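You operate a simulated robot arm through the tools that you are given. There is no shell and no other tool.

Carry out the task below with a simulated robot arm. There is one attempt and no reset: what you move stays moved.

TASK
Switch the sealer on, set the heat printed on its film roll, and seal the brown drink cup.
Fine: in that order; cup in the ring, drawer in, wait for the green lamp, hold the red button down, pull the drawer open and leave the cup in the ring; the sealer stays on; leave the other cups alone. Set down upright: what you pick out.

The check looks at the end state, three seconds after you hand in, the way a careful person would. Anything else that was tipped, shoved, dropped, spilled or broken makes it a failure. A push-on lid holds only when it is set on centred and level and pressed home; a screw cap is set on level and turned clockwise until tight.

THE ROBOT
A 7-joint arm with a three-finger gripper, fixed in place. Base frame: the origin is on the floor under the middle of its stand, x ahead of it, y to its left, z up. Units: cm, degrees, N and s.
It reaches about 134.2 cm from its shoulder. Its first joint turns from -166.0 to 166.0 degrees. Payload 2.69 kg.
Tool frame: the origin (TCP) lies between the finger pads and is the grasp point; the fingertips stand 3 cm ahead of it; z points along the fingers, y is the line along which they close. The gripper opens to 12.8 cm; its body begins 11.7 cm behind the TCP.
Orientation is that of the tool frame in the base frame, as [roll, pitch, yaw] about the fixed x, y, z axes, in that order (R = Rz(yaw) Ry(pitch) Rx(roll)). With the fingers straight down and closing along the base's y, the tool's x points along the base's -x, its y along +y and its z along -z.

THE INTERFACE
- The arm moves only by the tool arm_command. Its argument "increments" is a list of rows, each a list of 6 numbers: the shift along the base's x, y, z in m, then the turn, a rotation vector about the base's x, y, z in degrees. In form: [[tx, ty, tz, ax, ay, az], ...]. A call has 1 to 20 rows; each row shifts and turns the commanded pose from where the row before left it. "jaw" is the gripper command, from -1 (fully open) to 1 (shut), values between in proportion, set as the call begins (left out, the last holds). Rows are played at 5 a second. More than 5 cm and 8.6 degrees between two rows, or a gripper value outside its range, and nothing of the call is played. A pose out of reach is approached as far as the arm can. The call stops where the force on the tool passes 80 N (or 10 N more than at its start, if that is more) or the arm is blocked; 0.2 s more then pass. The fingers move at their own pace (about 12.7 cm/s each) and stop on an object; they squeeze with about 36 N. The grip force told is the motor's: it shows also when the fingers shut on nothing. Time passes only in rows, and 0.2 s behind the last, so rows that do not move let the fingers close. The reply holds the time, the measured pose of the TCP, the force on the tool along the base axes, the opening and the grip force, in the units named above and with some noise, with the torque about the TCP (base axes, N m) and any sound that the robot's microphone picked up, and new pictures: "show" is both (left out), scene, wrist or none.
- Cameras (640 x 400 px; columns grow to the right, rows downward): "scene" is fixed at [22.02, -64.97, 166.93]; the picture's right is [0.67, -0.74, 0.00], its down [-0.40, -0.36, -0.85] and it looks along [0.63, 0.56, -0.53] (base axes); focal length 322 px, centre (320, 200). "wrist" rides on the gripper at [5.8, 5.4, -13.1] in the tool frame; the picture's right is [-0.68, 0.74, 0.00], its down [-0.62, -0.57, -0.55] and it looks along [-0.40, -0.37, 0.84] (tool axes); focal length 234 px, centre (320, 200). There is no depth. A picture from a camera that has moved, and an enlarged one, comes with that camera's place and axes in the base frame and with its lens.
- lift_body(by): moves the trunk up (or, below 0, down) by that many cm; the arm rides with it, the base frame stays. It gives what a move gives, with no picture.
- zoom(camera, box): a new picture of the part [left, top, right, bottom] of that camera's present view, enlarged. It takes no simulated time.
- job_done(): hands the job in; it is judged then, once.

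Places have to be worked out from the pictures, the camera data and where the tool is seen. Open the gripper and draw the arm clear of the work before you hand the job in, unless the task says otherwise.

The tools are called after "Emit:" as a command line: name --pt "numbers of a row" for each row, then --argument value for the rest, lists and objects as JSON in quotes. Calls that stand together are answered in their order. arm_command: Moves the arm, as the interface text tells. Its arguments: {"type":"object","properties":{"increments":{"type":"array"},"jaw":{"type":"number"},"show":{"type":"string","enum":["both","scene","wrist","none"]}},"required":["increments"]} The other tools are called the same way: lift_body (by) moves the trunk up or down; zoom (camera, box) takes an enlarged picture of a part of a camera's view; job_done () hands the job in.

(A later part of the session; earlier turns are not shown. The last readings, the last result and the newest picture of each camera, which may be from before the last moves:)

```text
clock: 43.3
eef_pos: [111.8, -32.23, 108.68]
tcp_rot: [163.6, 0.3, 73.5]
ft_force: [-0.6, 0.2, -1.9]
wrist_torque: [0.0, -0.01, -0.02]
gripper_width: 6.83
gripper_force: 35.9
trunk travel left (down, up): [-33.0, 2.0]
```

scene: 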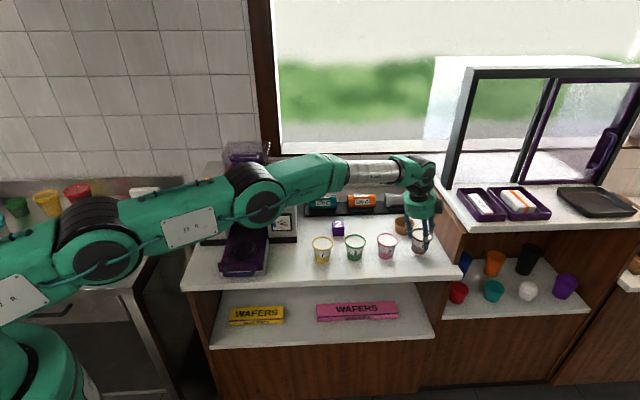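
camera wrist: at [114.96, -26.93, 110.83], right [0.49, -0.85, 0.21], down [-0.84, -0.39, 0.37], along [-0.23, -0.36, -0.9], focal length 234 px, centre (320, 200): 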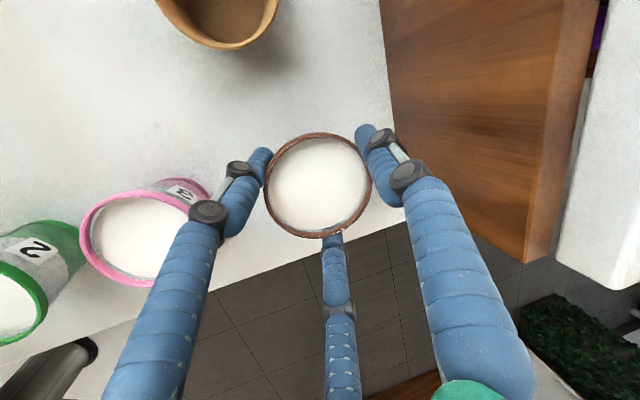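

Cup now at TCP z=108.7, so its bottom is at about 101, well above the other rims. I carry it along the front of the counter to above the ring, turning the tool about the vertical by +63.6° so the lean faces the sealer.

Emit:
arm_command --pt "-0.01 0.01 0 0 0 0" --pt "-0.018 0.018 0 0 0 2" --pt "-0.024 0.024 0 0 0 3.5" --pt "-0.024 0.024 0 0 0 3.7" --pt "-0.024 0.024 0 0 0 3.7" --pt "-0.024 0.024 0 0 0 3.7" --pt "-0.024 0.024 0 0 0 3.7" --pt "-0.024 0.024 0 0 0 3.7" --pt "-0.024 0.024 0 0 0 3.7" --pt "-0.024 0.024 0 0 0 3.7" --pt "-0.024 0.024 0 0 0 3.7" --pt "-0.024 0.024 0 0 0 3.7" --pt "-0.024 0.024 0 0 0 3.7" --pt "-0.024 0.024 0 0 0 3.7" --pt "-0.024 0.024 0 0 0 3.7" --pt "-0.024 0.024 0 0 0 3.7" --pt "-0.024 0.024 0 0 0 3.7" --pt "-0.024 0.024 0 0 0 3.7" --pt "-0.018 0.018 0 0 0 2.5" --pt "-0.01 0.004 0 0 0 0"

Emit:
zoom --camera "scene" --box '[180, 130, 340, 290]'

```text
clock: 47.5
eef_pos: [67.73, 11.11, 108.63]
tcp_rot: [163.6, 0.6, 136.9]
ft_force: [0.0, 0.3, -1.7]
wrist_torque: [-0.06, 0.02, 0.04]
gripper_width: 6.86
gripper_force: 36.1
trunk travel left (down, up): [-33.0, 2.0]
camera wrist: at [64.46, 16.29, 122.74], right [0.98, 0.06, 0.21], down [-0.03, -0.93, 0.37], along [0.22, -0.37, -0.9], focal length 234 px, centre (320, 200)
```

scene: 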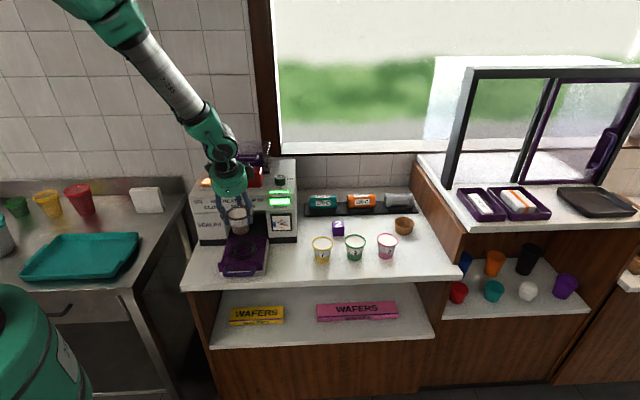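
wrist: 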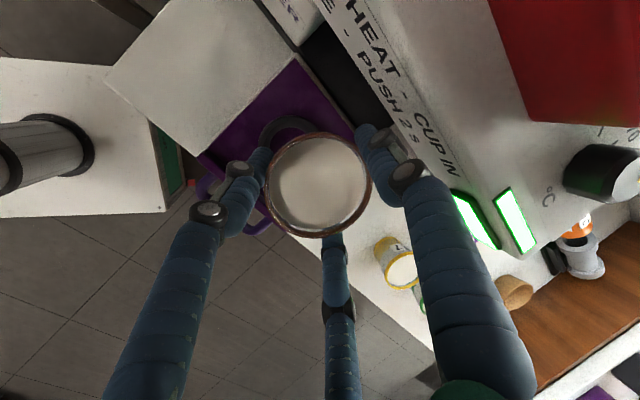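

```text
2.50 times, centred on (260, 210) of scene
camera zoom: at [22.02, -64.97, 166.93], right [0.67, -0.74, 0.0], down [-0.4, -0.36, -0.85], along [0.63, 0.56, -0.53], focal length 806 px, centre (470, 175)
```

zoom: 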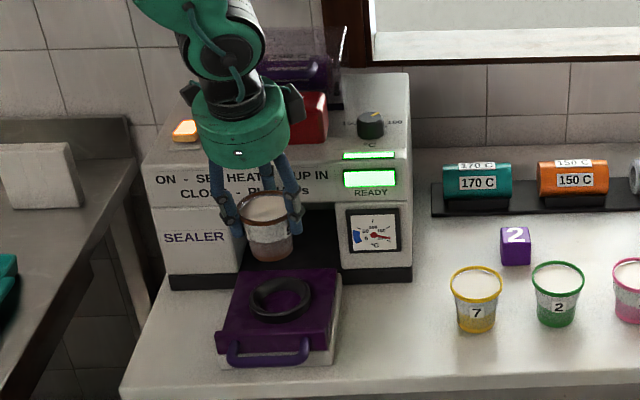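

The cup is hovering, upright, above the drawer; READY stays green. I zoom on the ring to fix its centre and height before lowering.

Emit:
zoom --camera "scene" --box '[210, 200, 282, 290]'

Emit:
zoom --camera "wrist" --box '[180, 60, 420, 260]'

```text
4.44 times, centred on (246, 245) of scene
camera zoom: at [22.02, -64.97, 166.93], right [0.67, -0.74, 0.0], down [-0.4, -0.36, -0.85], along [0.63, 0.56, -0.53], focal length 1432 px, centre (649, 0)
```

zoom: 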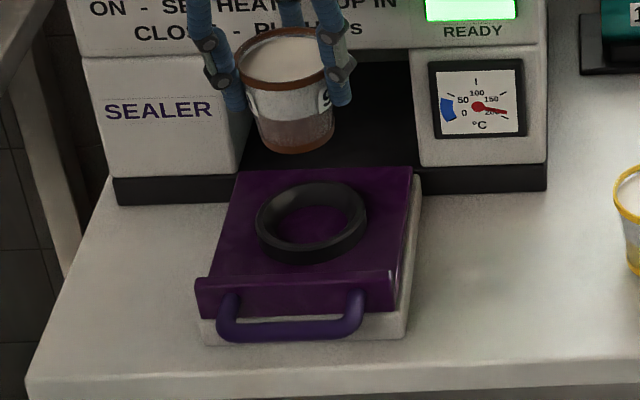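

```text
2.00 times, centred on (300, 160) of wrist
camera zoom: at [64.46, 16.29, 122.74], right [0.98, 0.06, 0.21], down [-0.03, -0.93, 0.37], along [0.22, -0.37, -0.9], focal length 468 px, centre (360, 280)
```

zoom: 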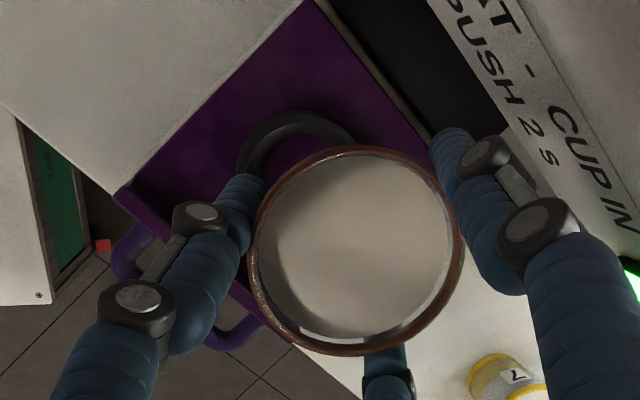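

Ring centre from several views is about (67.7, 11.4) with its top at z≈93, and the cup's centre is about (67.8, 11.4), already aligned. I lower until the cup's bottom is about 1 cm above the ring and inspect.

Emit:
arm_command --pt "0 0 -0.02 0 0 0" --pt "0 0 -0.025 0 0 0" --pt "0 0 -0.02 0 0 0" --pt "0 0 -0.006 0 0 0" --pt "0 0 0 0 0 0"

Emit:
zoom --camera "scene" --box '[214, 210, 278, 274]'

Emit:
zoom --camera "wrist" --box '[180, 60, 420, 260]'

```text
clock: 48.7
eef_pos: [67.73, 11.15, 101.65]
tcp_rot: [163.5, 0.4, 137.0]
ft_force: [0.3, 0.8, -1.0]
wrist_torque: [0.01, 0.0, 0.01]
gripper_width: 6.85
gripper_force: 35.9
trunk travel left (down, up): [-33.0, 2.0]
camera wrist: at [64.5, 16.35, 115.77], right [0.98, 0.06, 0.21], down [-0.03, -0.93, 0.37], along [0.22, -0.37, -0.9], focal length 234 px, centre (320, 200)
```

scene: 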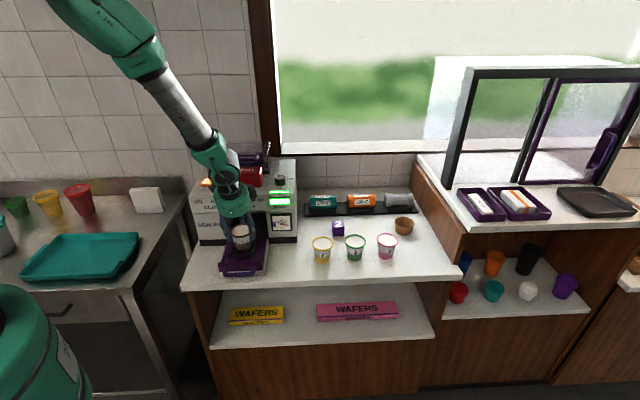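
wrist: 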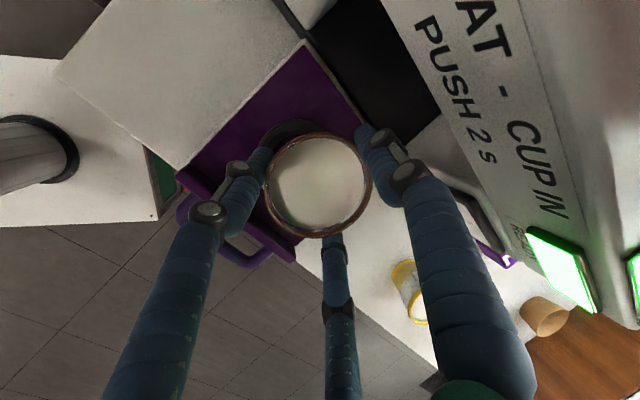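

```text
6.25 times, centred on (246, 242) of scene
camera zoom: at [22.02, -64.97, 166.93], right [0.67, -0.74, 0.0], down [-0.4, -0.36, -0.85], along [0.63, 0.56, -0.53], focal length 2014 px, centre (782, -62)
```

zoom: 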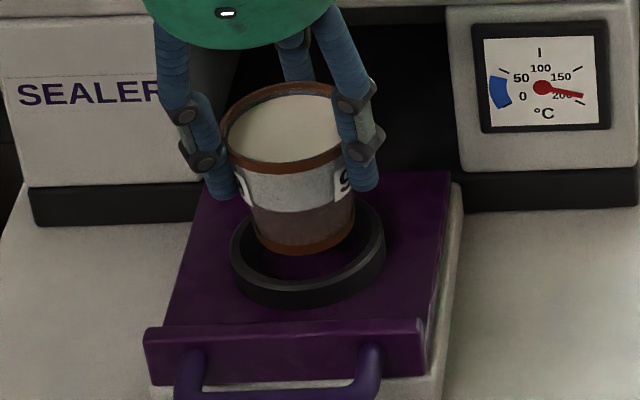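

```text
2.00 times, centred on (300, 160) of wrist
camera zoom: at [64.5, 16.35, 115.77], right [0.98, 0.06, 0.21], down [-0.03, -0.93, 0.37], along [0.22, -0.37, -0.9], focal length 468 px, centre (360, 280)
```

zoom: 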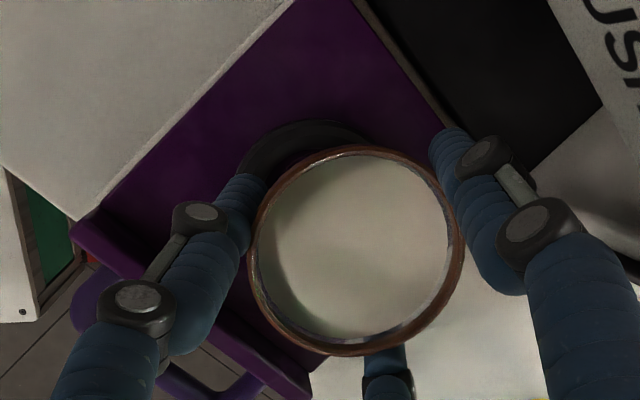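

Scene view shows the cup's base centred over the ring opening. I zoom in on both views to double check the ring centre before the final lowering.

Emit:
zoom --camera "wrist" --box '[240, 100, 380, 190]'

Emit:
zoom --camera "scene" --box '[230, 225, 266, 265]'

```text
4.44 times, centred on (310, 145) of wrist
camera zoom: at [64.5, 16.35, 115.77], right [0.98, 0.06, 0.21], down [-0.03, -0.93, 0.37], along [0.22, -0.37, -0.9], focal length 1041 px, centre (364, 444)
```

zoom: 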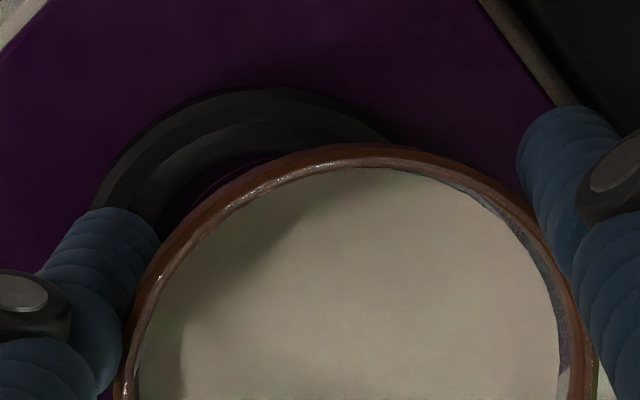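

```text
10.00 times, centred on (248, 245) of scene
camera zoom: at [22.02, -64.97, 166.93], right [0.67, -0.74, 0.0], down [-0.4, -0.36, -0.85], along [0.63, 0.56, -0.53], focal length 3222 px, centre (1040, -250)
```

zoom: 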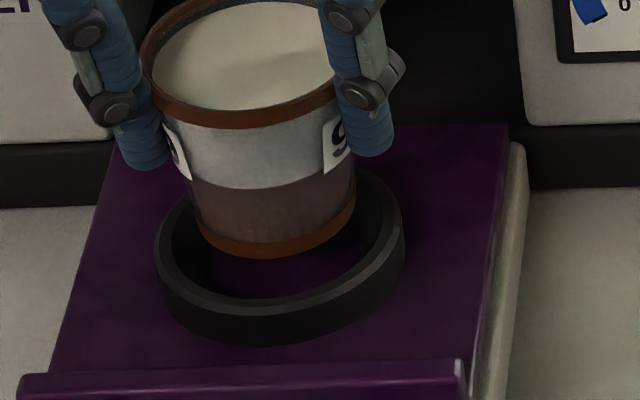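

The ring has a wide funnel mouth (about 7.4 cm) so there is ample tolerance; averaged views suggest shifting the cup about 1 mm in -x and 2.5 mm in -y. I apply that and lower 2.2 cm toward the seat.

Emit:
arm_command --pt "-0.001 -0.0025 0 0 0 0" --pt "0 0 -0.006 0 0 0" --pt "0 0 -0.006 0 0 0" --pt "0 0 -0.005 0 0 0" --pt "0 0 -0.005 0 0 0" --pt "0 0 0 0 0 0"

Emit:
zoom --camera "scene" --box '[226, 220, 268, 265]'

Emit:
zoom --camera "wrist" --box '[240, 100, 380, 190]'

```text
clock: 50.1
eef_pos: [67.73, 10.86, 99.7]
tcp_rot: [163.4, 0.5, 137.0]
ft_force: [-3.2, 4.2, 23.4]
wrist_torque: [-0.19, 0.24, -0.04]
gripper_width: 6.86
gripper_force: 35.8
trunk travel left (down, up): [-33.0, 2.0]
camera wrist: at [64.4, 16.06, 113.79], right [0.97, 0.06, 0.22], down [-0.03, -0.93, 0.37], along [0.22, -0.37, -0.9], focal length 234 px, centre (320, 200)
```

scene: 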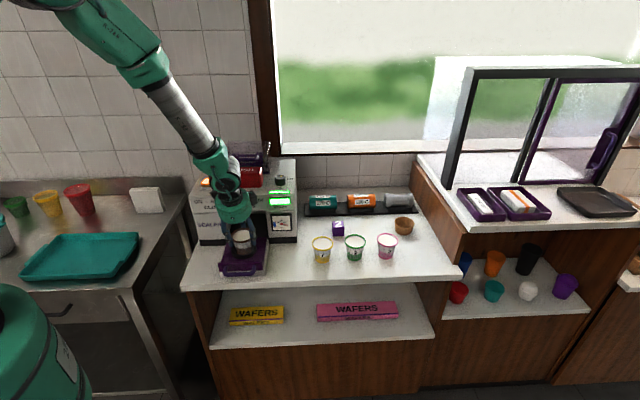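
wrist: 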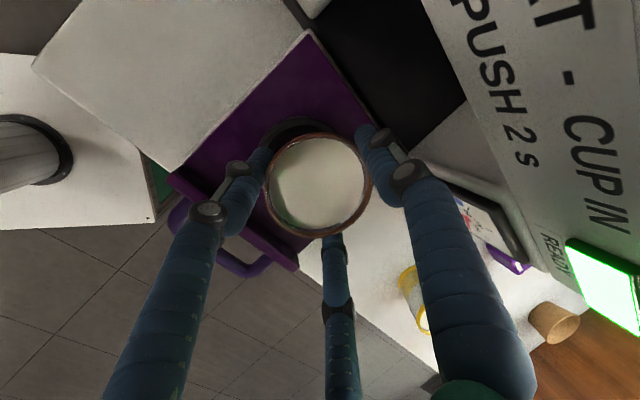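

```text
8.89 times, centred on (247, 242) of scene
camera zoom: at [22.02, -64.97, 166.93], right [0.67, -0.74, 0.0], down [-0.4, -0.36, -0.85], along [0.63, 0.56, -0.53], focal length 2864 px, centre (969, -178)
```

zoom: 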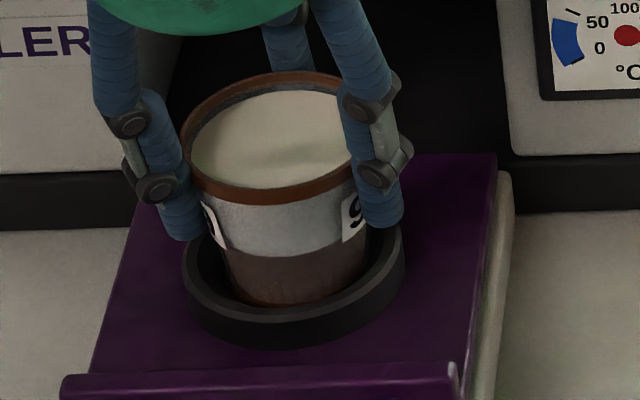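

```text
4.44 times, centred on (310, 145) of wrist
camera zoom: at [64.4, 16.06, 113.79], right [0.97, 0.06, 0.22], down [-0.03, -0.93, 0.37], along [0.22, -0.37, -0.9], focal length 1041 px, centre (364, 444)
```

zoom: 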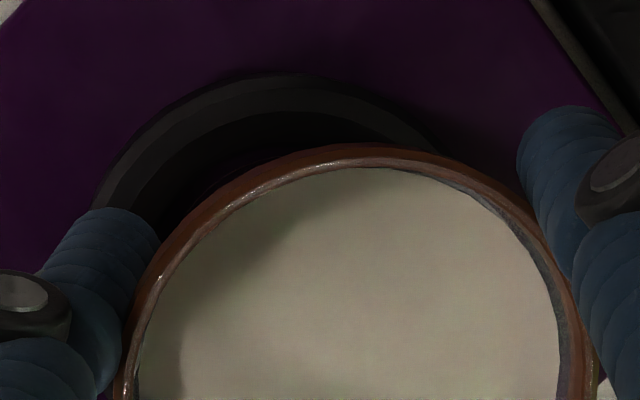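

Contact: 23 N upward at TCP z=99.7, and the torque puts the touch point on the -y edge of the cup's base, so the cup is a little too far in -y. I raise 5 mm, shift +4 mm in y and lower again slightly.

Emit:
arm_command --pt "0 0 0.006 0 0 0" --pt "-0.0005 0.004 0 0 0 0" --pt "0 0 -0.004 0 0 0" --pt "0 0 -0.003 0 0 0" --pt "0 0 -0.002 0 0 0" --pt "0 0 0 0 0 0"

Emit:
zoom --camera "scene" --box '[226, 220, 268, 265]'

```text
clock: 51.5
eef_pos: [67.66, 11.19, 99.28]
tcp_rot: [163.5, 0.5, 137.0]
ft_force: [0.2, 1.2, 25.6]
wrist_torque: [-0.41, -0.28, -0.02]
gripper_width: 6.86
gripper_force: 36.1
trunk travel left (down, up): [-33.0, 2.0]
camera wrist: at [64.35, 16.37, 113.44], right [0.97, 0.06, 0.22], down [-0.03, -0.93, 0.37], along [0.22, -0.37, -0.9], focal length 234 px, centre (320, 200)
```

scene: 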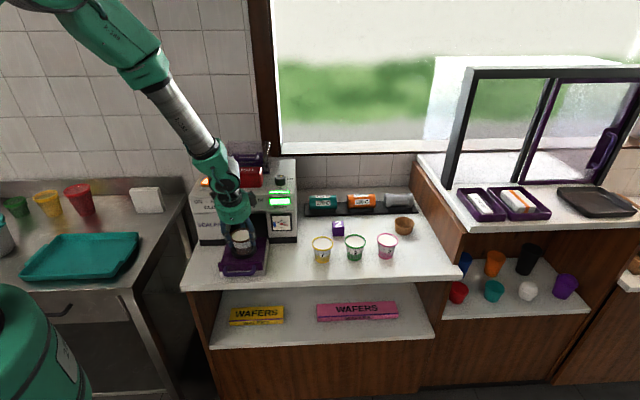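
wrist: 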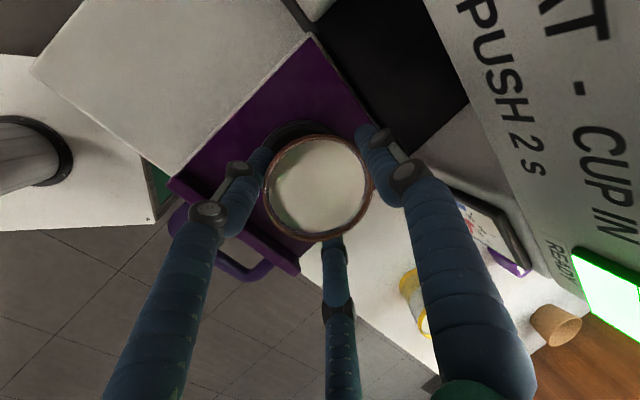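

```text
8.89 times, centred on (247, 242) of scene
camera zoom: at [22.02, -64.97, 166.93], right [0.67, -0.74, 0.0], down [-0.4, -0.36, -0.85], along [0.63, 0.56, -0.53], focal length 2864 px, centre (969, -178)
```

zoom: 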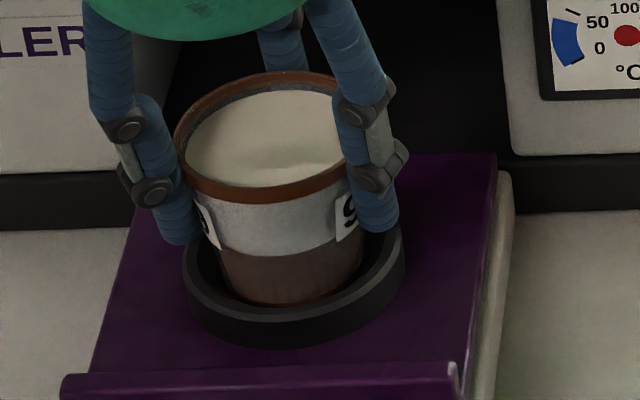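

Deeper now (z=99.28) with little side load, but the touch point is still on the cup's +L/front edge. I raise a little, shift about 2.5 mm the other way, and lower again.

Emit:
arm_command --pt "0 0 0.006 0 0 0" --pt "-0.0015 0.002 0 0 0 0" --pt "0 0 -0.004 0 0 0" --pt "0 0 -0.003 0 0 0" --pt "0 0 -0.002 0 0 0" --pt "0 0 0 0 0 0"

Emit:
zoom --camera "scene" --box '[226, 220, 268, 265]'

Emit:
zoom --camera "wrist" --box '[240, 100, 380, 190]'

```text
clock: 52.9
eef_pos: [67.61, 11.43, 99.05]
tcp_rot: [163.6, 0.6, 137.0]
ft_force: [11.4, -11.4, 27.8]
wrist_torque: [-0.74, -0.47, -0.09]
gripper_width: 6.87
gripper_force: 36.3
trunk travel left (down, up): [-33.0, 2.0]
camera wrist: at [64.33, 16.57, 113.08], right [0.97, 0.06, 0.22], down [-0.03, -0.93, 0.37], along [0.22, -0.37, -0.9], focal length 234 px, centre (320, 200)
```

scene: 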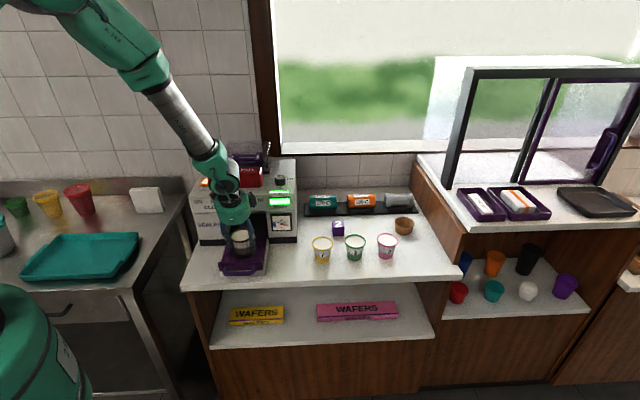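
wrist: 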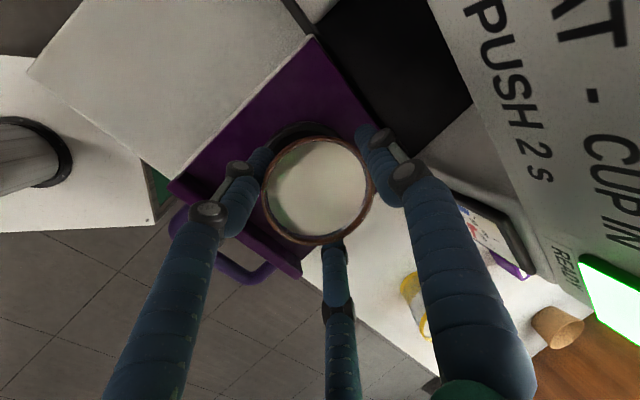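

```text
8.89 times, centred on (247, 242) of scene
camera zoom: at [22.02, -64.97, 166.93], right [0.67, -0.74, 0.0], down [-0.4, -0.36, -0.85], along [0.63, 0.56, -0.53], focal length 2864 px, centre (969, -178)
```

zoom: 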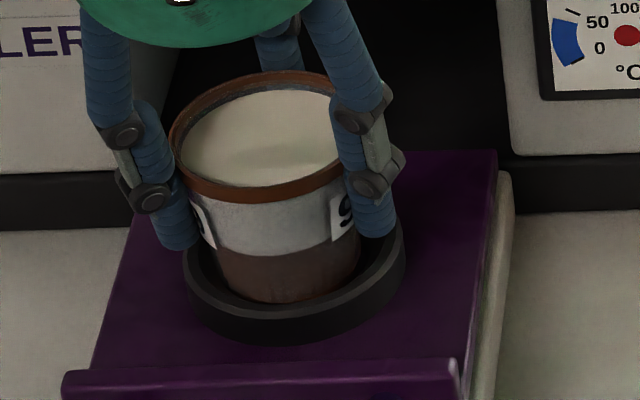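

```text
4.44 times, centred on (310, 145) of wrist
camera zoom: at [64.33, 16.57, 113.08], right [0.97, 0.06, 0.22], down [-0.03, -0.93, 0.37], along [0.22, -0.37, -0.9], focal length 1041 px, centre (364, 444)
```

zoom: 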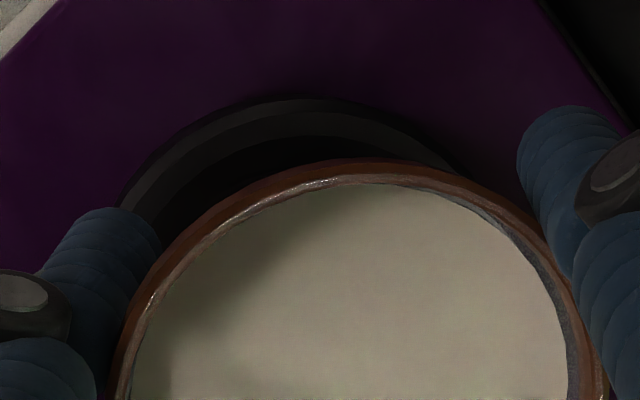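

Now the left wall pushes back (16 N toward +L), so the true centre lies between the last two tries. I raise 4 mm, come back 1.2 mm, lower to light contact, then ease the fingers open a touch so the cup can settle by itself in the funnel.

Emit:
arm_command --pt "0 0 0.005 0 0 0" --pt "0.0004 -0.0012 0 0 0 0" --pt "0 0 -0.002 0 0 0" --pt "0 0 -0.001 0 0 0" --pt "0 0 0 0 0 0"

Emit:
zoom --camera "scene" --box '[226, 220, 268, 265]'

```text
clock: 54.1
eef_pos: [67.53, 11.29, 99.01]
tcp_rot: [163.7, 0.4, 137.0]
ft_force: [6.3, -6.1, 4.5]
wrist_torque: [-0.33, -0.36, -0.02]
gripper_width: 6.83
gripper_force: 36.3
trunk travel left (down, up): [-33.0, 2.0]
camera wrist: at [64.27, 16.45, 113.11], right [0.98, 0.06, 0.21], down [-0.03, -0.93, 0.37], along [0.22, -0.37, -0.9], focal length 234 px, centre (320, 200)
```

scene: 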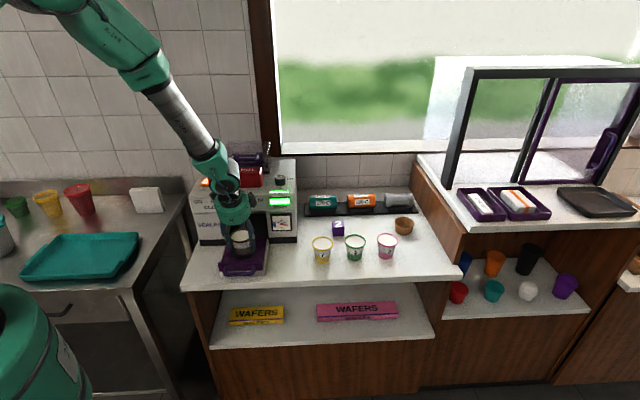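
wrist: 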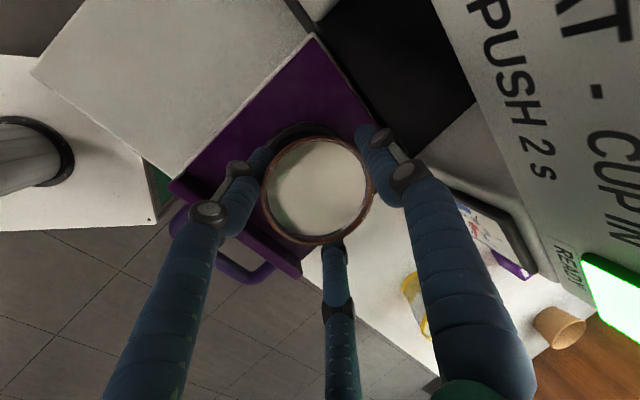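

```text
8.89 times, centred on (247, 242) of scene
camera zoom: at [22.02, -64.97, 166.93], right [0.67, -0.74, 0.0], down [-0.4, -0.36, -0.85], along [0.63, 0.56, -0.53], focal length 2864 px, centre (969, -178)
```

zoom: 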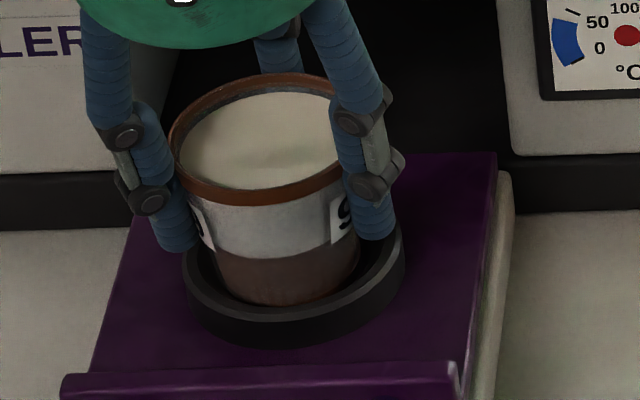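

Vertical load is down to 4.5 N with the cup sitting inside the ring. I ease the fingers open by a few millimetres to let it settle.

Emit:
arm_command --pt "0 0 0 0 0 0" --pt "0 0 0 0 0 0" --pt "0 0 0 0 0 0" --jaw -0.15

Emit:
zoom --camera "scene" --box '[226, 220, 268, 265]'

Emit:
zoom --camera "wrist" --box '[220, 90, 400, 260]'

```text
clock: 54.9
eef_pos: [67.56, 11.34, 98.94]
tcp_rot: [163.6, 0.5, 136.9]
ft_force: [0.1, 0.5, -0.1]
wrist_torque: [0.01, -0.01, -0.01]
gripper_width: 7.37
gripper_force: 0.0
trunk travel left (down, up): [-33.0, 2.0]
camera wrist: at [64.27, 16.48, 113.12], right [0.98, 0.06, 0.21], down [-0.03, -0.93, 0.37], along [0.22, -0.37, -0.9], focal length 234 px, centre (320, 200)
```

scene: 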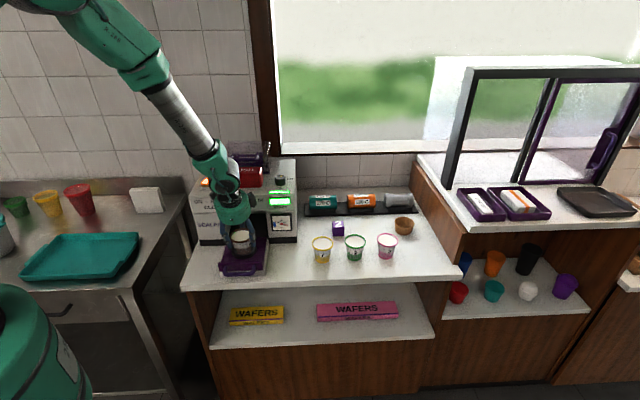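
wrist: 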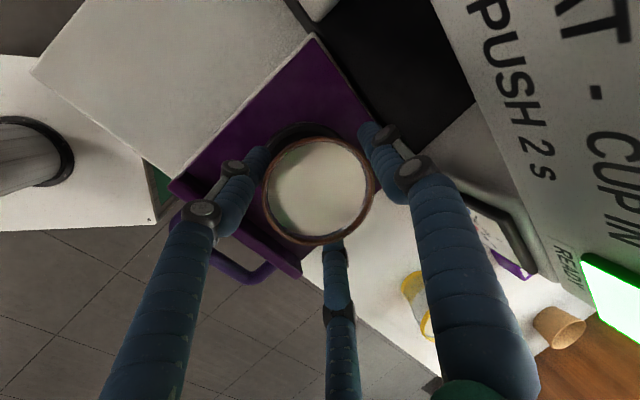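

```text
8.89 times, centred on (247, 242) of scene
camera zoom: at [22.02, -64.97, 166.93], right [0.67, -0.74, 0.0], down [-0.4, -0.36, -0.85], along [0.63, 0.56, -0.53], focal length 2864 px, centre (969, -178)
```

zoom: 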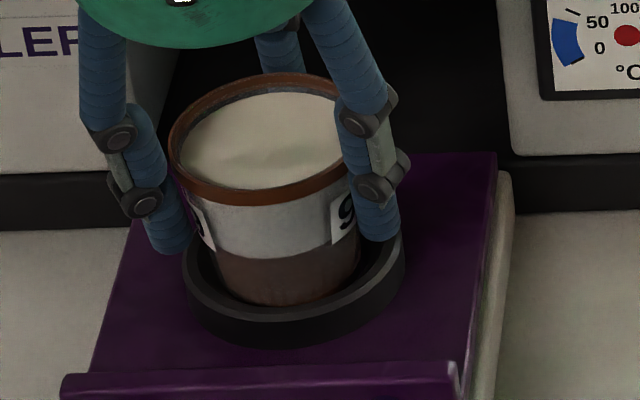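

```text
2.35 times, centred on (310, 175) of wrist
camera zoom: at [64.27, 16.48, 113.12], right [0.98, 0.06, 0.21], down [-0.03, -0.93, 0.37], along [0.22, -0.37, -0.9], focal length 551 px, centre (344, 259)
```

zoom: 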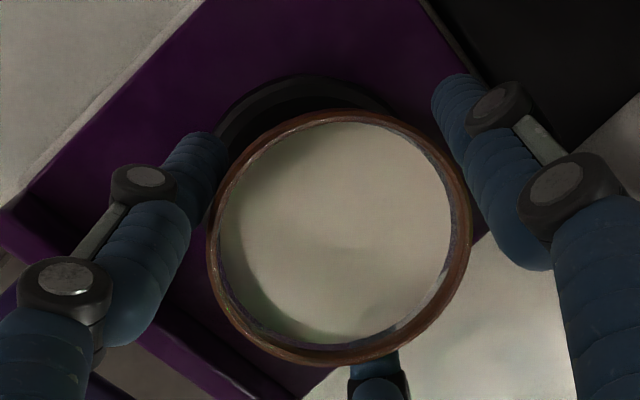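

The cup stayed put and the forces are zero, so it is standing in the ring. I open wider and back out along the tool axis to see how it sits.

Emit:
arm_command --pt "0 0 0 0 0 0" --pt "0 0 0 0 0 0" --pt "-0.002 -0.002 0.0096 0 0 0" --pt "-0.006 -0.006 0.0288 0 0 0" --pt "-0.006 -0.006 0.0288 0 0 0" --pt "-0.006 -0.006 0.0288 0 0 0" --pt "-0.008 -0.008 0.0288 0 0 0" --pt "-0.015 -0.015 0.02 0 0 0" --jaw -0.6

Emit:
zoom --camera "scene" --box '[222, 215, 274, 275]'

Emit:
zoom --camera "wrist" --box '[220, 60, 460, 220]'

```text
clock: 56.7
eef_pos: [63.11, 7.14, 113.57]
tcp_rot: [163.7, 0.6, 137.0]
ft_force: [0.2, 0.0, -0.4]
wrist_torque: [-0.01, -0.03, -0.02]
gripper_width: 10.23
gripper_force: 0.0
trunk travel left (down, up): [-33.0, 2.0]
camera wrist: at [59.95, 12.35, 127.62], right [0.98, 0.06, 0.21], down [-0.03, -0.93, 0.37], along [0.22, -0.37, -0.9], focal length 234 px, centre (320, 200)
```

scene: 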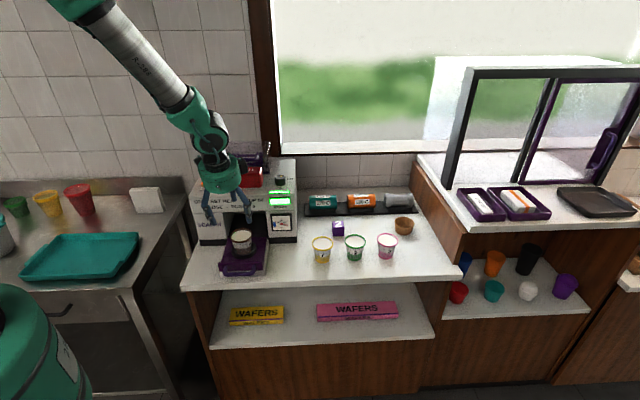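
wrist: 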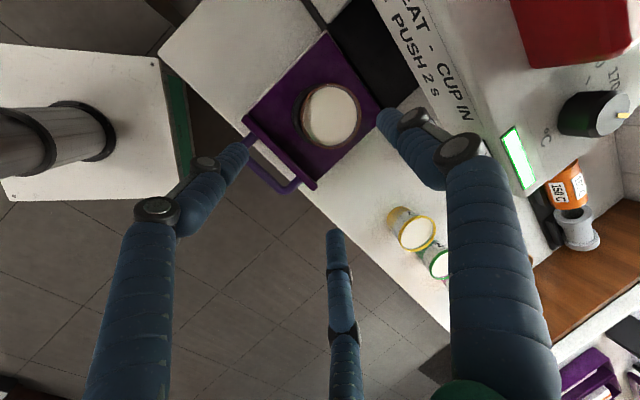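

```text
6.67 times, centred on (248, 245) of scene
camera zoom: at [22.02, -64.97, 166.93], right [0.67, -0.74, 0.0], down [-0.4, -0.36, -0.85], along [0.63, 0.56, -0.53], focal length 2148 px, centre (800, -100)
```

zoom: 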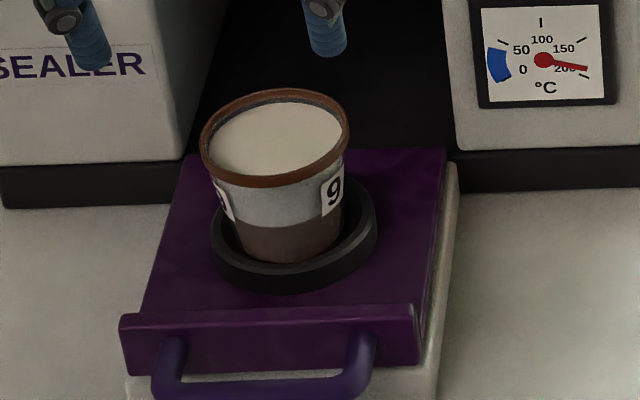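

```text
2.50 times, centred on (340, 140) of wrist
camera zoom: at [59.95, 12.35, 127.62], right [0.98, 0.06, 0.21], down [-0.03, -0.93, 0.37], along [0.22, -0.37, -0.9], focal length 585 px, centre (270, 350)
```

zoom: 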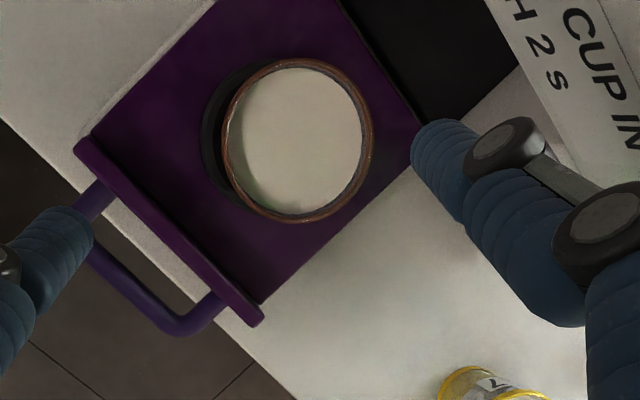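

The cup sits upright and centred in the ring, rim at z≈98.6. Next is the drawer: the front plate is at f≈48 with the handle bar at f≈44 (z≈92.7). I zoom in on the handle and the bed beneath it to plan the push.

Emit:
zoom --camera "scene" --box '[212, 240, 280, 285]'

Emit:
zoom --camera "wrist" --box '[230, 60, 390, 200]'

```text
8.89 times, centred on (246, 262) of scene
camera zoom: at [22.02, -64.97, 166.93], right [0.67, -0.74, 0.0], down [-0.4, -0.36, -0.85], along [0.63, 0.56, -0.53], focal length 2864 px, centre (978, -356)
```

zoom: 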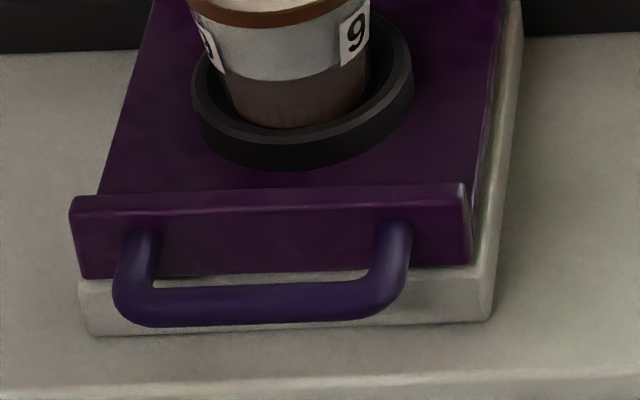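

```text
2.86 times, centred on (310, 130) of wrist
camera zoom: at [59.95, 12.35, 127.62], right [0.98, 0.06, 0.21], down [-0.03, -0.93, 0.37], along [0.22, -0.37, -0.9], focal length 669 px, centre (349, 400)
```

zoom: 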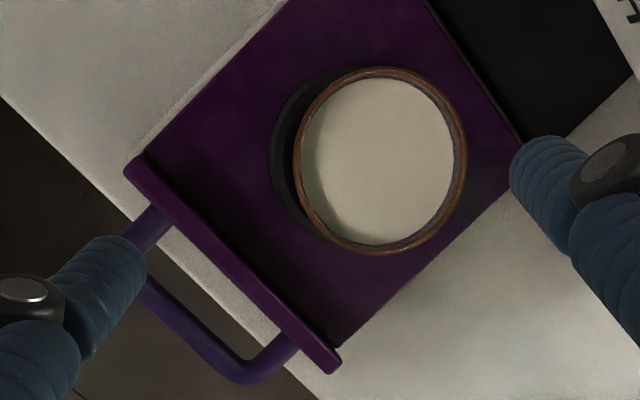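

The bed under the drawer tops out near z≈91, so I'll push the handle bar with the closed fingertips just above that (tip z≈91.7), keeping the lean so the palm stays clear of the sealer. I move back in front of the handle and down.

Emit:
arm_command --pt "-0.023 -0.025 0 0 0 0" --pt "-0.023 -0.025 0 0 0 0" --pt "-0.023 -0.025 0 0 0 0" --pt "0 0 -0.04 0 0 0" --pt "0 0 -0.04 0 0 0" --pt "0 0 -0.04 0 0 0" --pt "0 0 -0.04 0 0 0" --pt "0 0 -0.02 0 0 0" --pt "0 0 0 0 0 0" --jaw 1

Emit:
zoom --camera "scene" --box '[190, 210, 280, 290]'

Emit:
zoom --camera "wrist" --box '[220, 80, 420, 220]'

```text
clock: 58.7
eef_pos: [56.12, -0.31, 95.68]
tcp_rot: [163.7, 0.5, 137.0]
ft_force: [-0.6, -0.3, -0.2]
wrist_torque: [0.02, 0.0, 0.0]
gripper_width: 0.22
gripper_force: 31.7
trunk travel left (down, up): [-33.0, 2.0]
camera wrist: at [52.93, 4.78, 109.81], right [0.98, 0.06, 0.21], down [-0.03, -0.93, 0.37], along [0.22, -0.37, -0.9], focal length 234 px, centre (320, 200)
```

scene: 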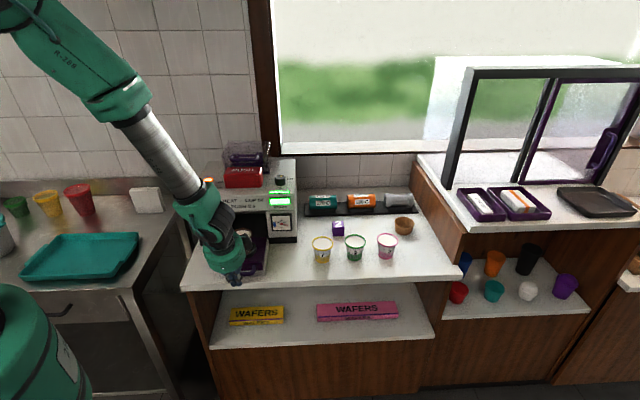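
wrist: 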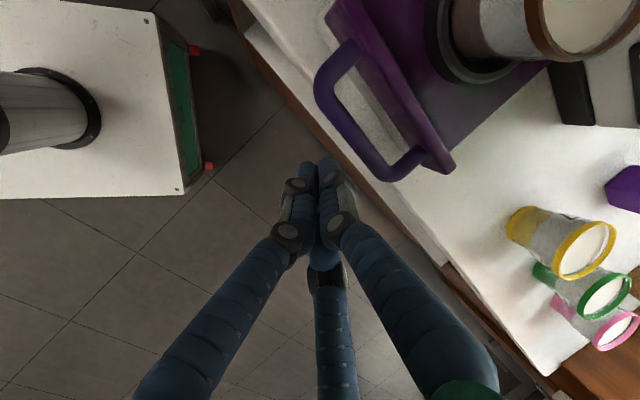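

```text
5.00 times, centred on (235, 250) of scene
camera zoom: at [22.02, -64.97, 166.93], right [0.67, -0.74, 0.0], down [-0.4, -0.36, -0.85], along [0.63, 0.56, -0.53], focal length 1611 px, centre (745, -50)
```

zoom: 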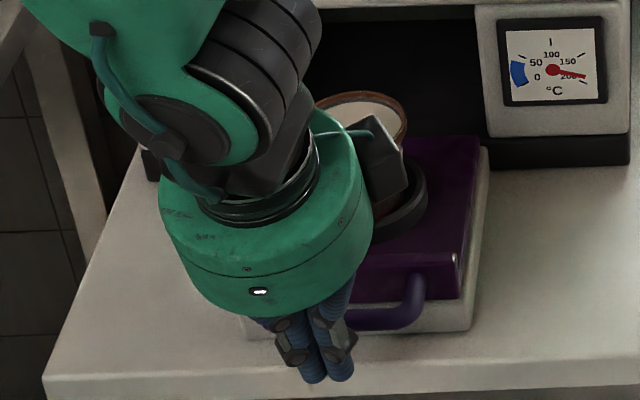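

```text
2.86 times, centred on (320, 150) of wrist
camera zoom: at [52.93, 4.78, 109.81], right [0.98, 0.06, 0.21], down [-0.03, -0.93, 0.37], along [0.22, -0.37, -0.9], focal length 669 px, centre (320, 343)
```

zoom: 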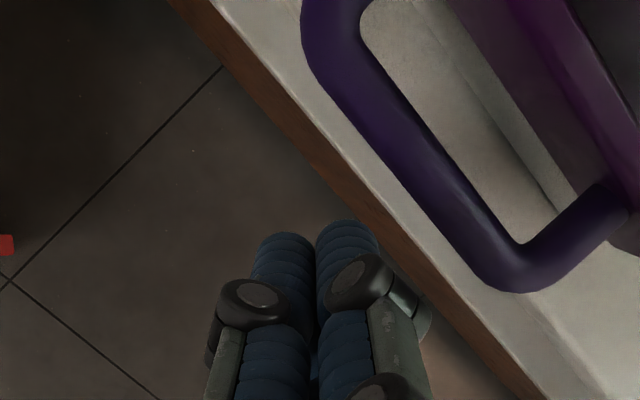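

Clear view: the handle bar centre is at f≈44.1, z≈93.0, and my fingertips are 1.4 cm in front of it. I lower 1.1 cm and push slowly along F for 13 cm.

Emit:
arm_command --pt "0 0 -0.011 0 0 0" --pt "0.0085 0.0085 0 0 0 0" --pt "0.006 0.006 0 0 0 0" --pt "0.006 0.006 0 0 0 0" --pt "0.0085 0.0085 0 0 0 0" --pt "0.0085 0.0085 0 0 0 0" --pt "0.0085 0.0085 0 0 0 0" --pt "0.0085 0.0085 0 0 0 0" --pt "0.0085 0.0085 0 0 0 0" --pt "0.0085 0.0085 0 0 0 0" --pt "0.0085 0.0085 0 0 0 0" --pt "0 0 0 0 0 0"

Emit:
zoom --camera "scene" --box '[190, 190, 290, 290]'

Emit:
zoom --camera "wrist" --box '[220, 60, 460, 220]'

```text
clock: 61.3
eef_pos: [64.38, 7.54, 94.41]
tcp_rot: [163.6, 0.6, 137.0]
ft_force: [-0.6, -1.0, 0.4]
wrist_torque: [-0.01, -0.01, 0.06]
gripper_width: 0.22
gripper_force: 31.6
trunk travel left (down, up): [-33.0, 2.0]
camera wrist: at [61.08, 12.7, 108.56], right [0.98, 0.06, 0.21], down [-0.03, -0.93, 0.37], along [0.22, -0.37, -0.9], focal length 234 px, centre (320, 200)
```

scene: 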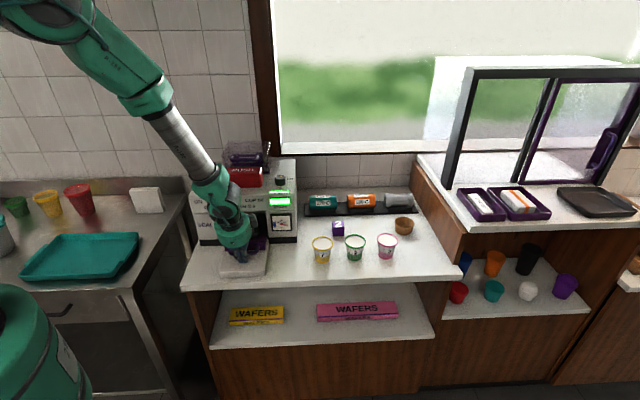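
wrist: 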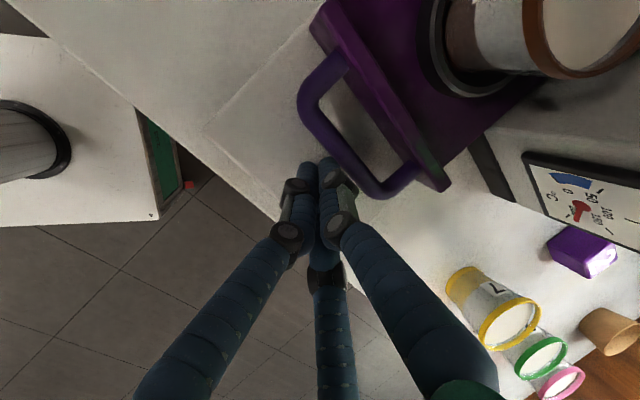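

```text
4.00 times, centred on (240, 240) of scene
camera zoom: at [22.02, -64.97, 166.93], right [0.67, -0.74, 0.0], down [-0.4, -0.36, -0.85], along [0.63, 0.56, -0.53], focal length 1289 px, centre (640, 40)
```

zoom: 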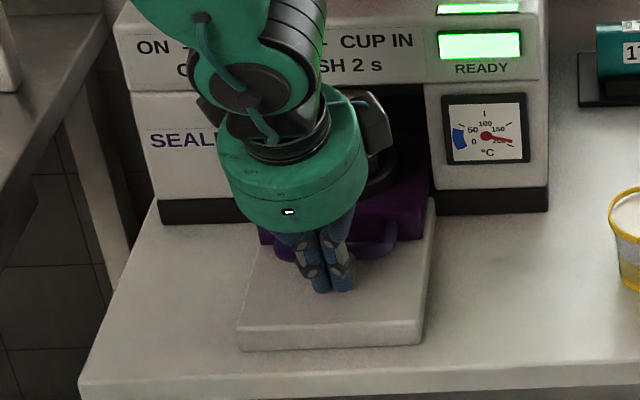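

```text
2.50 times, centred on (340, 140) of wrist
camera zoom: at [61.08, 12.7, 108.56], right [0.98, 0.06, 0.21], down [-0.03, -0.93, 0.37], along [0.22, -0.37, -0.9], focal length 585 px, centre (270, 350)
```

zoom: 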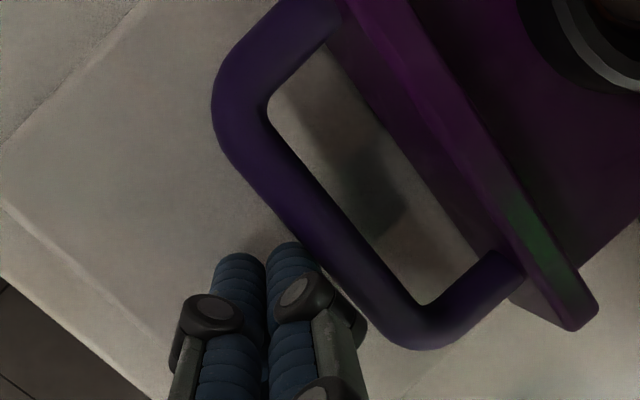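

The drawer slides in easily over the fixed bed (about 10 cm so far, negligible force). I push 4 cm further, then look.

Emit:
arm_command --pt "0.0057 0.0057 0 0 0 0" --pt "0.0057 0.0057 0 0 0 0" --pt "0.0057 0.0057 0 0 0 0" --pt "0.0057 0.0057 0 0 0 0" --pt "0.0057 0.0057 0 0 0 0" --pt "0 0 0 0 0 0"

Emit:
zoom --camera "scene" --box '[190, 190, 290, 290]'

Emit:
zoom --camera "wrist" --box '[220, 60, 460, 220]'

```text
clock: 62.7
eef_pos: [67.23, 10.39, 94.37]
tcp_rot: [163.6, 0.5, 137.0]
ft_force: [-0.5, 0.5, -0.5]
wrist_torque: [0.01, 0.01, -0.01]
gripper_width: 0.22
gripper_force: 30.9
trunk travel left (down, up): [-33.0, 2.0]
camera wrist: at [63.93, 15.57, 108.48], right [0.98, 0.06, 0.21], down [-0.03, -0.93, 0.37], along [0.22, -0.37, -0.9], focal length 234 px, centre (320, 200)
```

scene: 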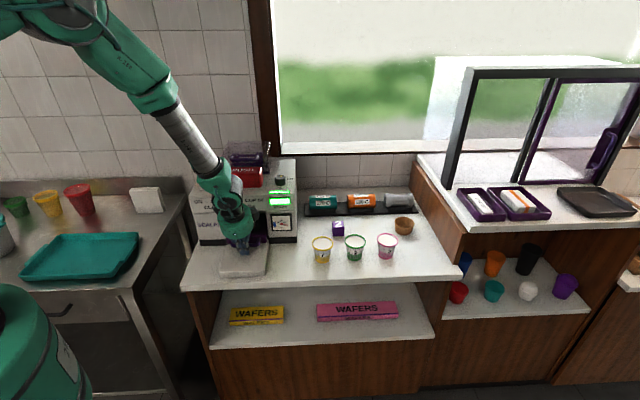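
wrist: 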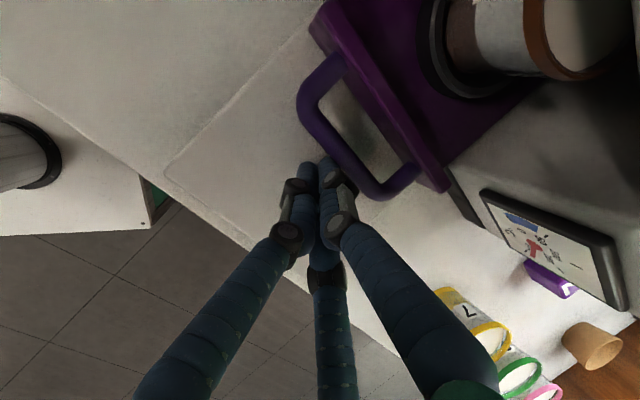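

```text
4.00 times, centred on (240, 240) of scene
camera zoom: at [22.02, -64.97, 166.93], right [0.67, -0.74, 0.0], down [-0.4, -0.36, -0.85], along [0.63, 0.56, -0.53], focal length 1289 px, centre (640, 40)
```

zoom: 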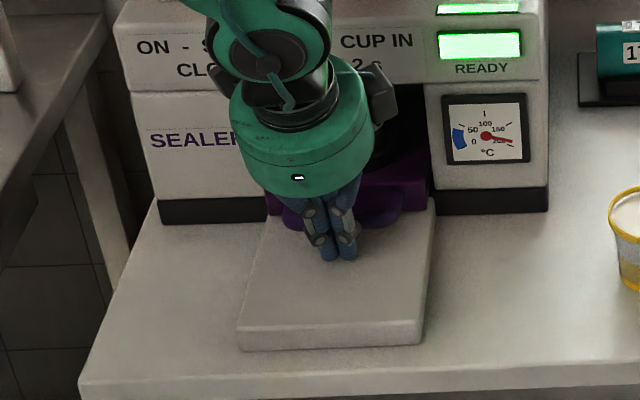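

```text
2.50 times, centred on (340, 140) of wrist
camera zoom: at [63.93, 15.57, 108.48], right [0.98, 0.06, 0.21], down [-0.03, -0.93, 0.37], along [0.22, -0.37, -0.9], focal length 585 px, centre (270, 350)
```

zoom: 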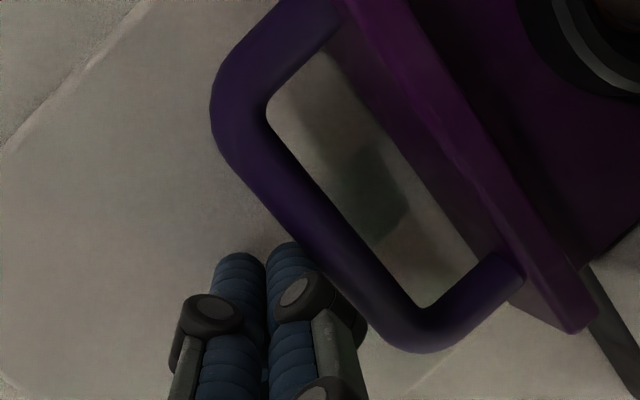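

TCP now at f≈54.9, force still nil; the plate is about 2 cm from the sealer's face. I continue in 3 mm steps until I feel the end stop.

Emit:
arm_command --pt "0.0025 0.0025 0 0 0 0" --pt "0.0025 0.0025 0 0 0 0" --pt "0.0025 0.0025 0 0 0 0" --pt "0.0025 0.0025 0 0 0 0" --pt "0 0 0 0 0 0"

Emit:
zoom --camera "scene" --box '[190, 190, 290, 290]'

Emit:
zoom --camera "wrist" --box '[220, 60, 460, 220]'

```text
clock: 63.9
eef_pos: [68.25, 11.38, 94.46]
tcp_rot: [163.6, 0.6, 137.0]
ft_force: [-0.3, 0.3, 0.4]
wrist_torque: [-0.03, -0.01, -0.03]
gripper_width: 0.2
gripper_force: 31.3
trunk travel left (down, up): [-33.0, 2.0]
camera wrist: at [64.96, 16.57, 108.54], right [0.98, 0.06, 0.21], down [-0.03, -0.93, 0.37], along [0.22, -0.37, -0.9], focal length 234 px, centre (320, 200)
```

scene: 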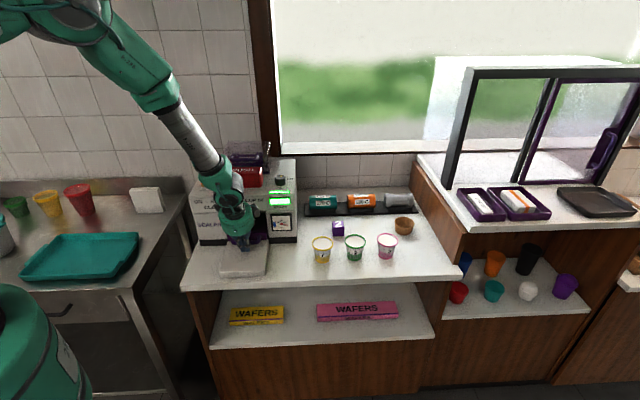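
wrist: 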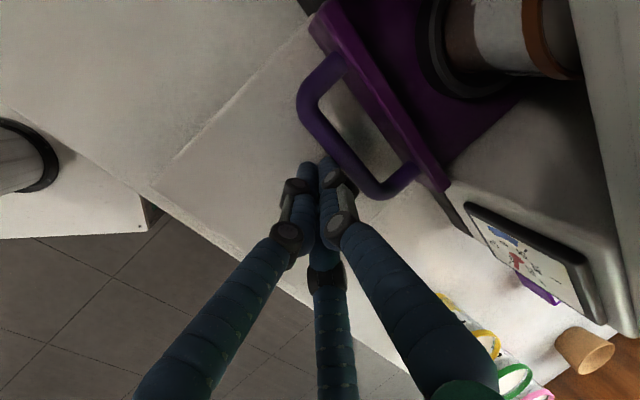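

```text
4.00 times, centred on (240, 240) of scene
camera zoom: at [22.02, -64.97, 166.93], right [0.67, -0.74, 0.0], down [-0.4, -0.36, -0.85], along [0.63, 0.56, -0.53], focal length 1289 px, centre (640, 40)
```

zoom: 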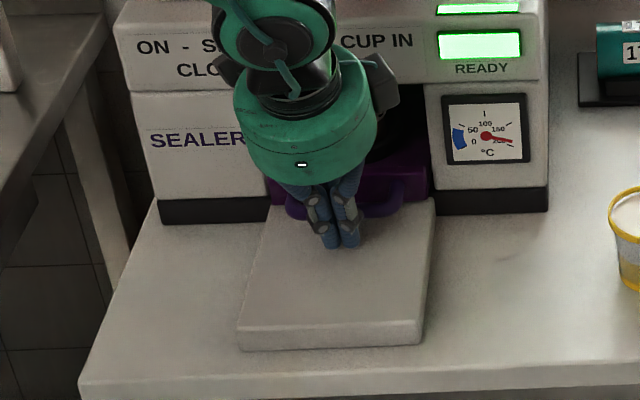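

```text
2.50 times, centred on (340, 140) of wrist
camera zoom: at [64.96, 16.57, 108.54], right [0.98, 0.06, 0.21], down [-0.03, -0.93, 0.37], along [0.22, -0.37, -0.9], focal length 585 px, centre (270, 350)
```

zoom: 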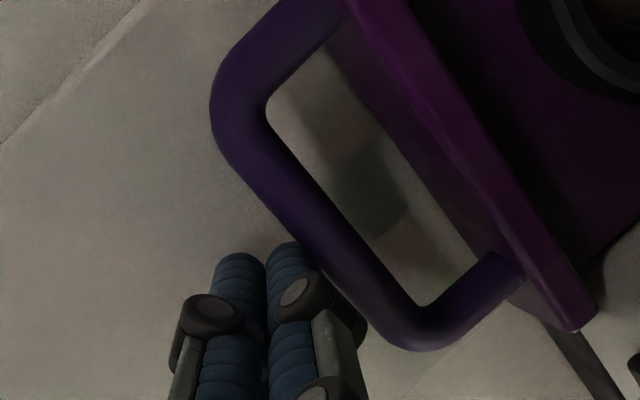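

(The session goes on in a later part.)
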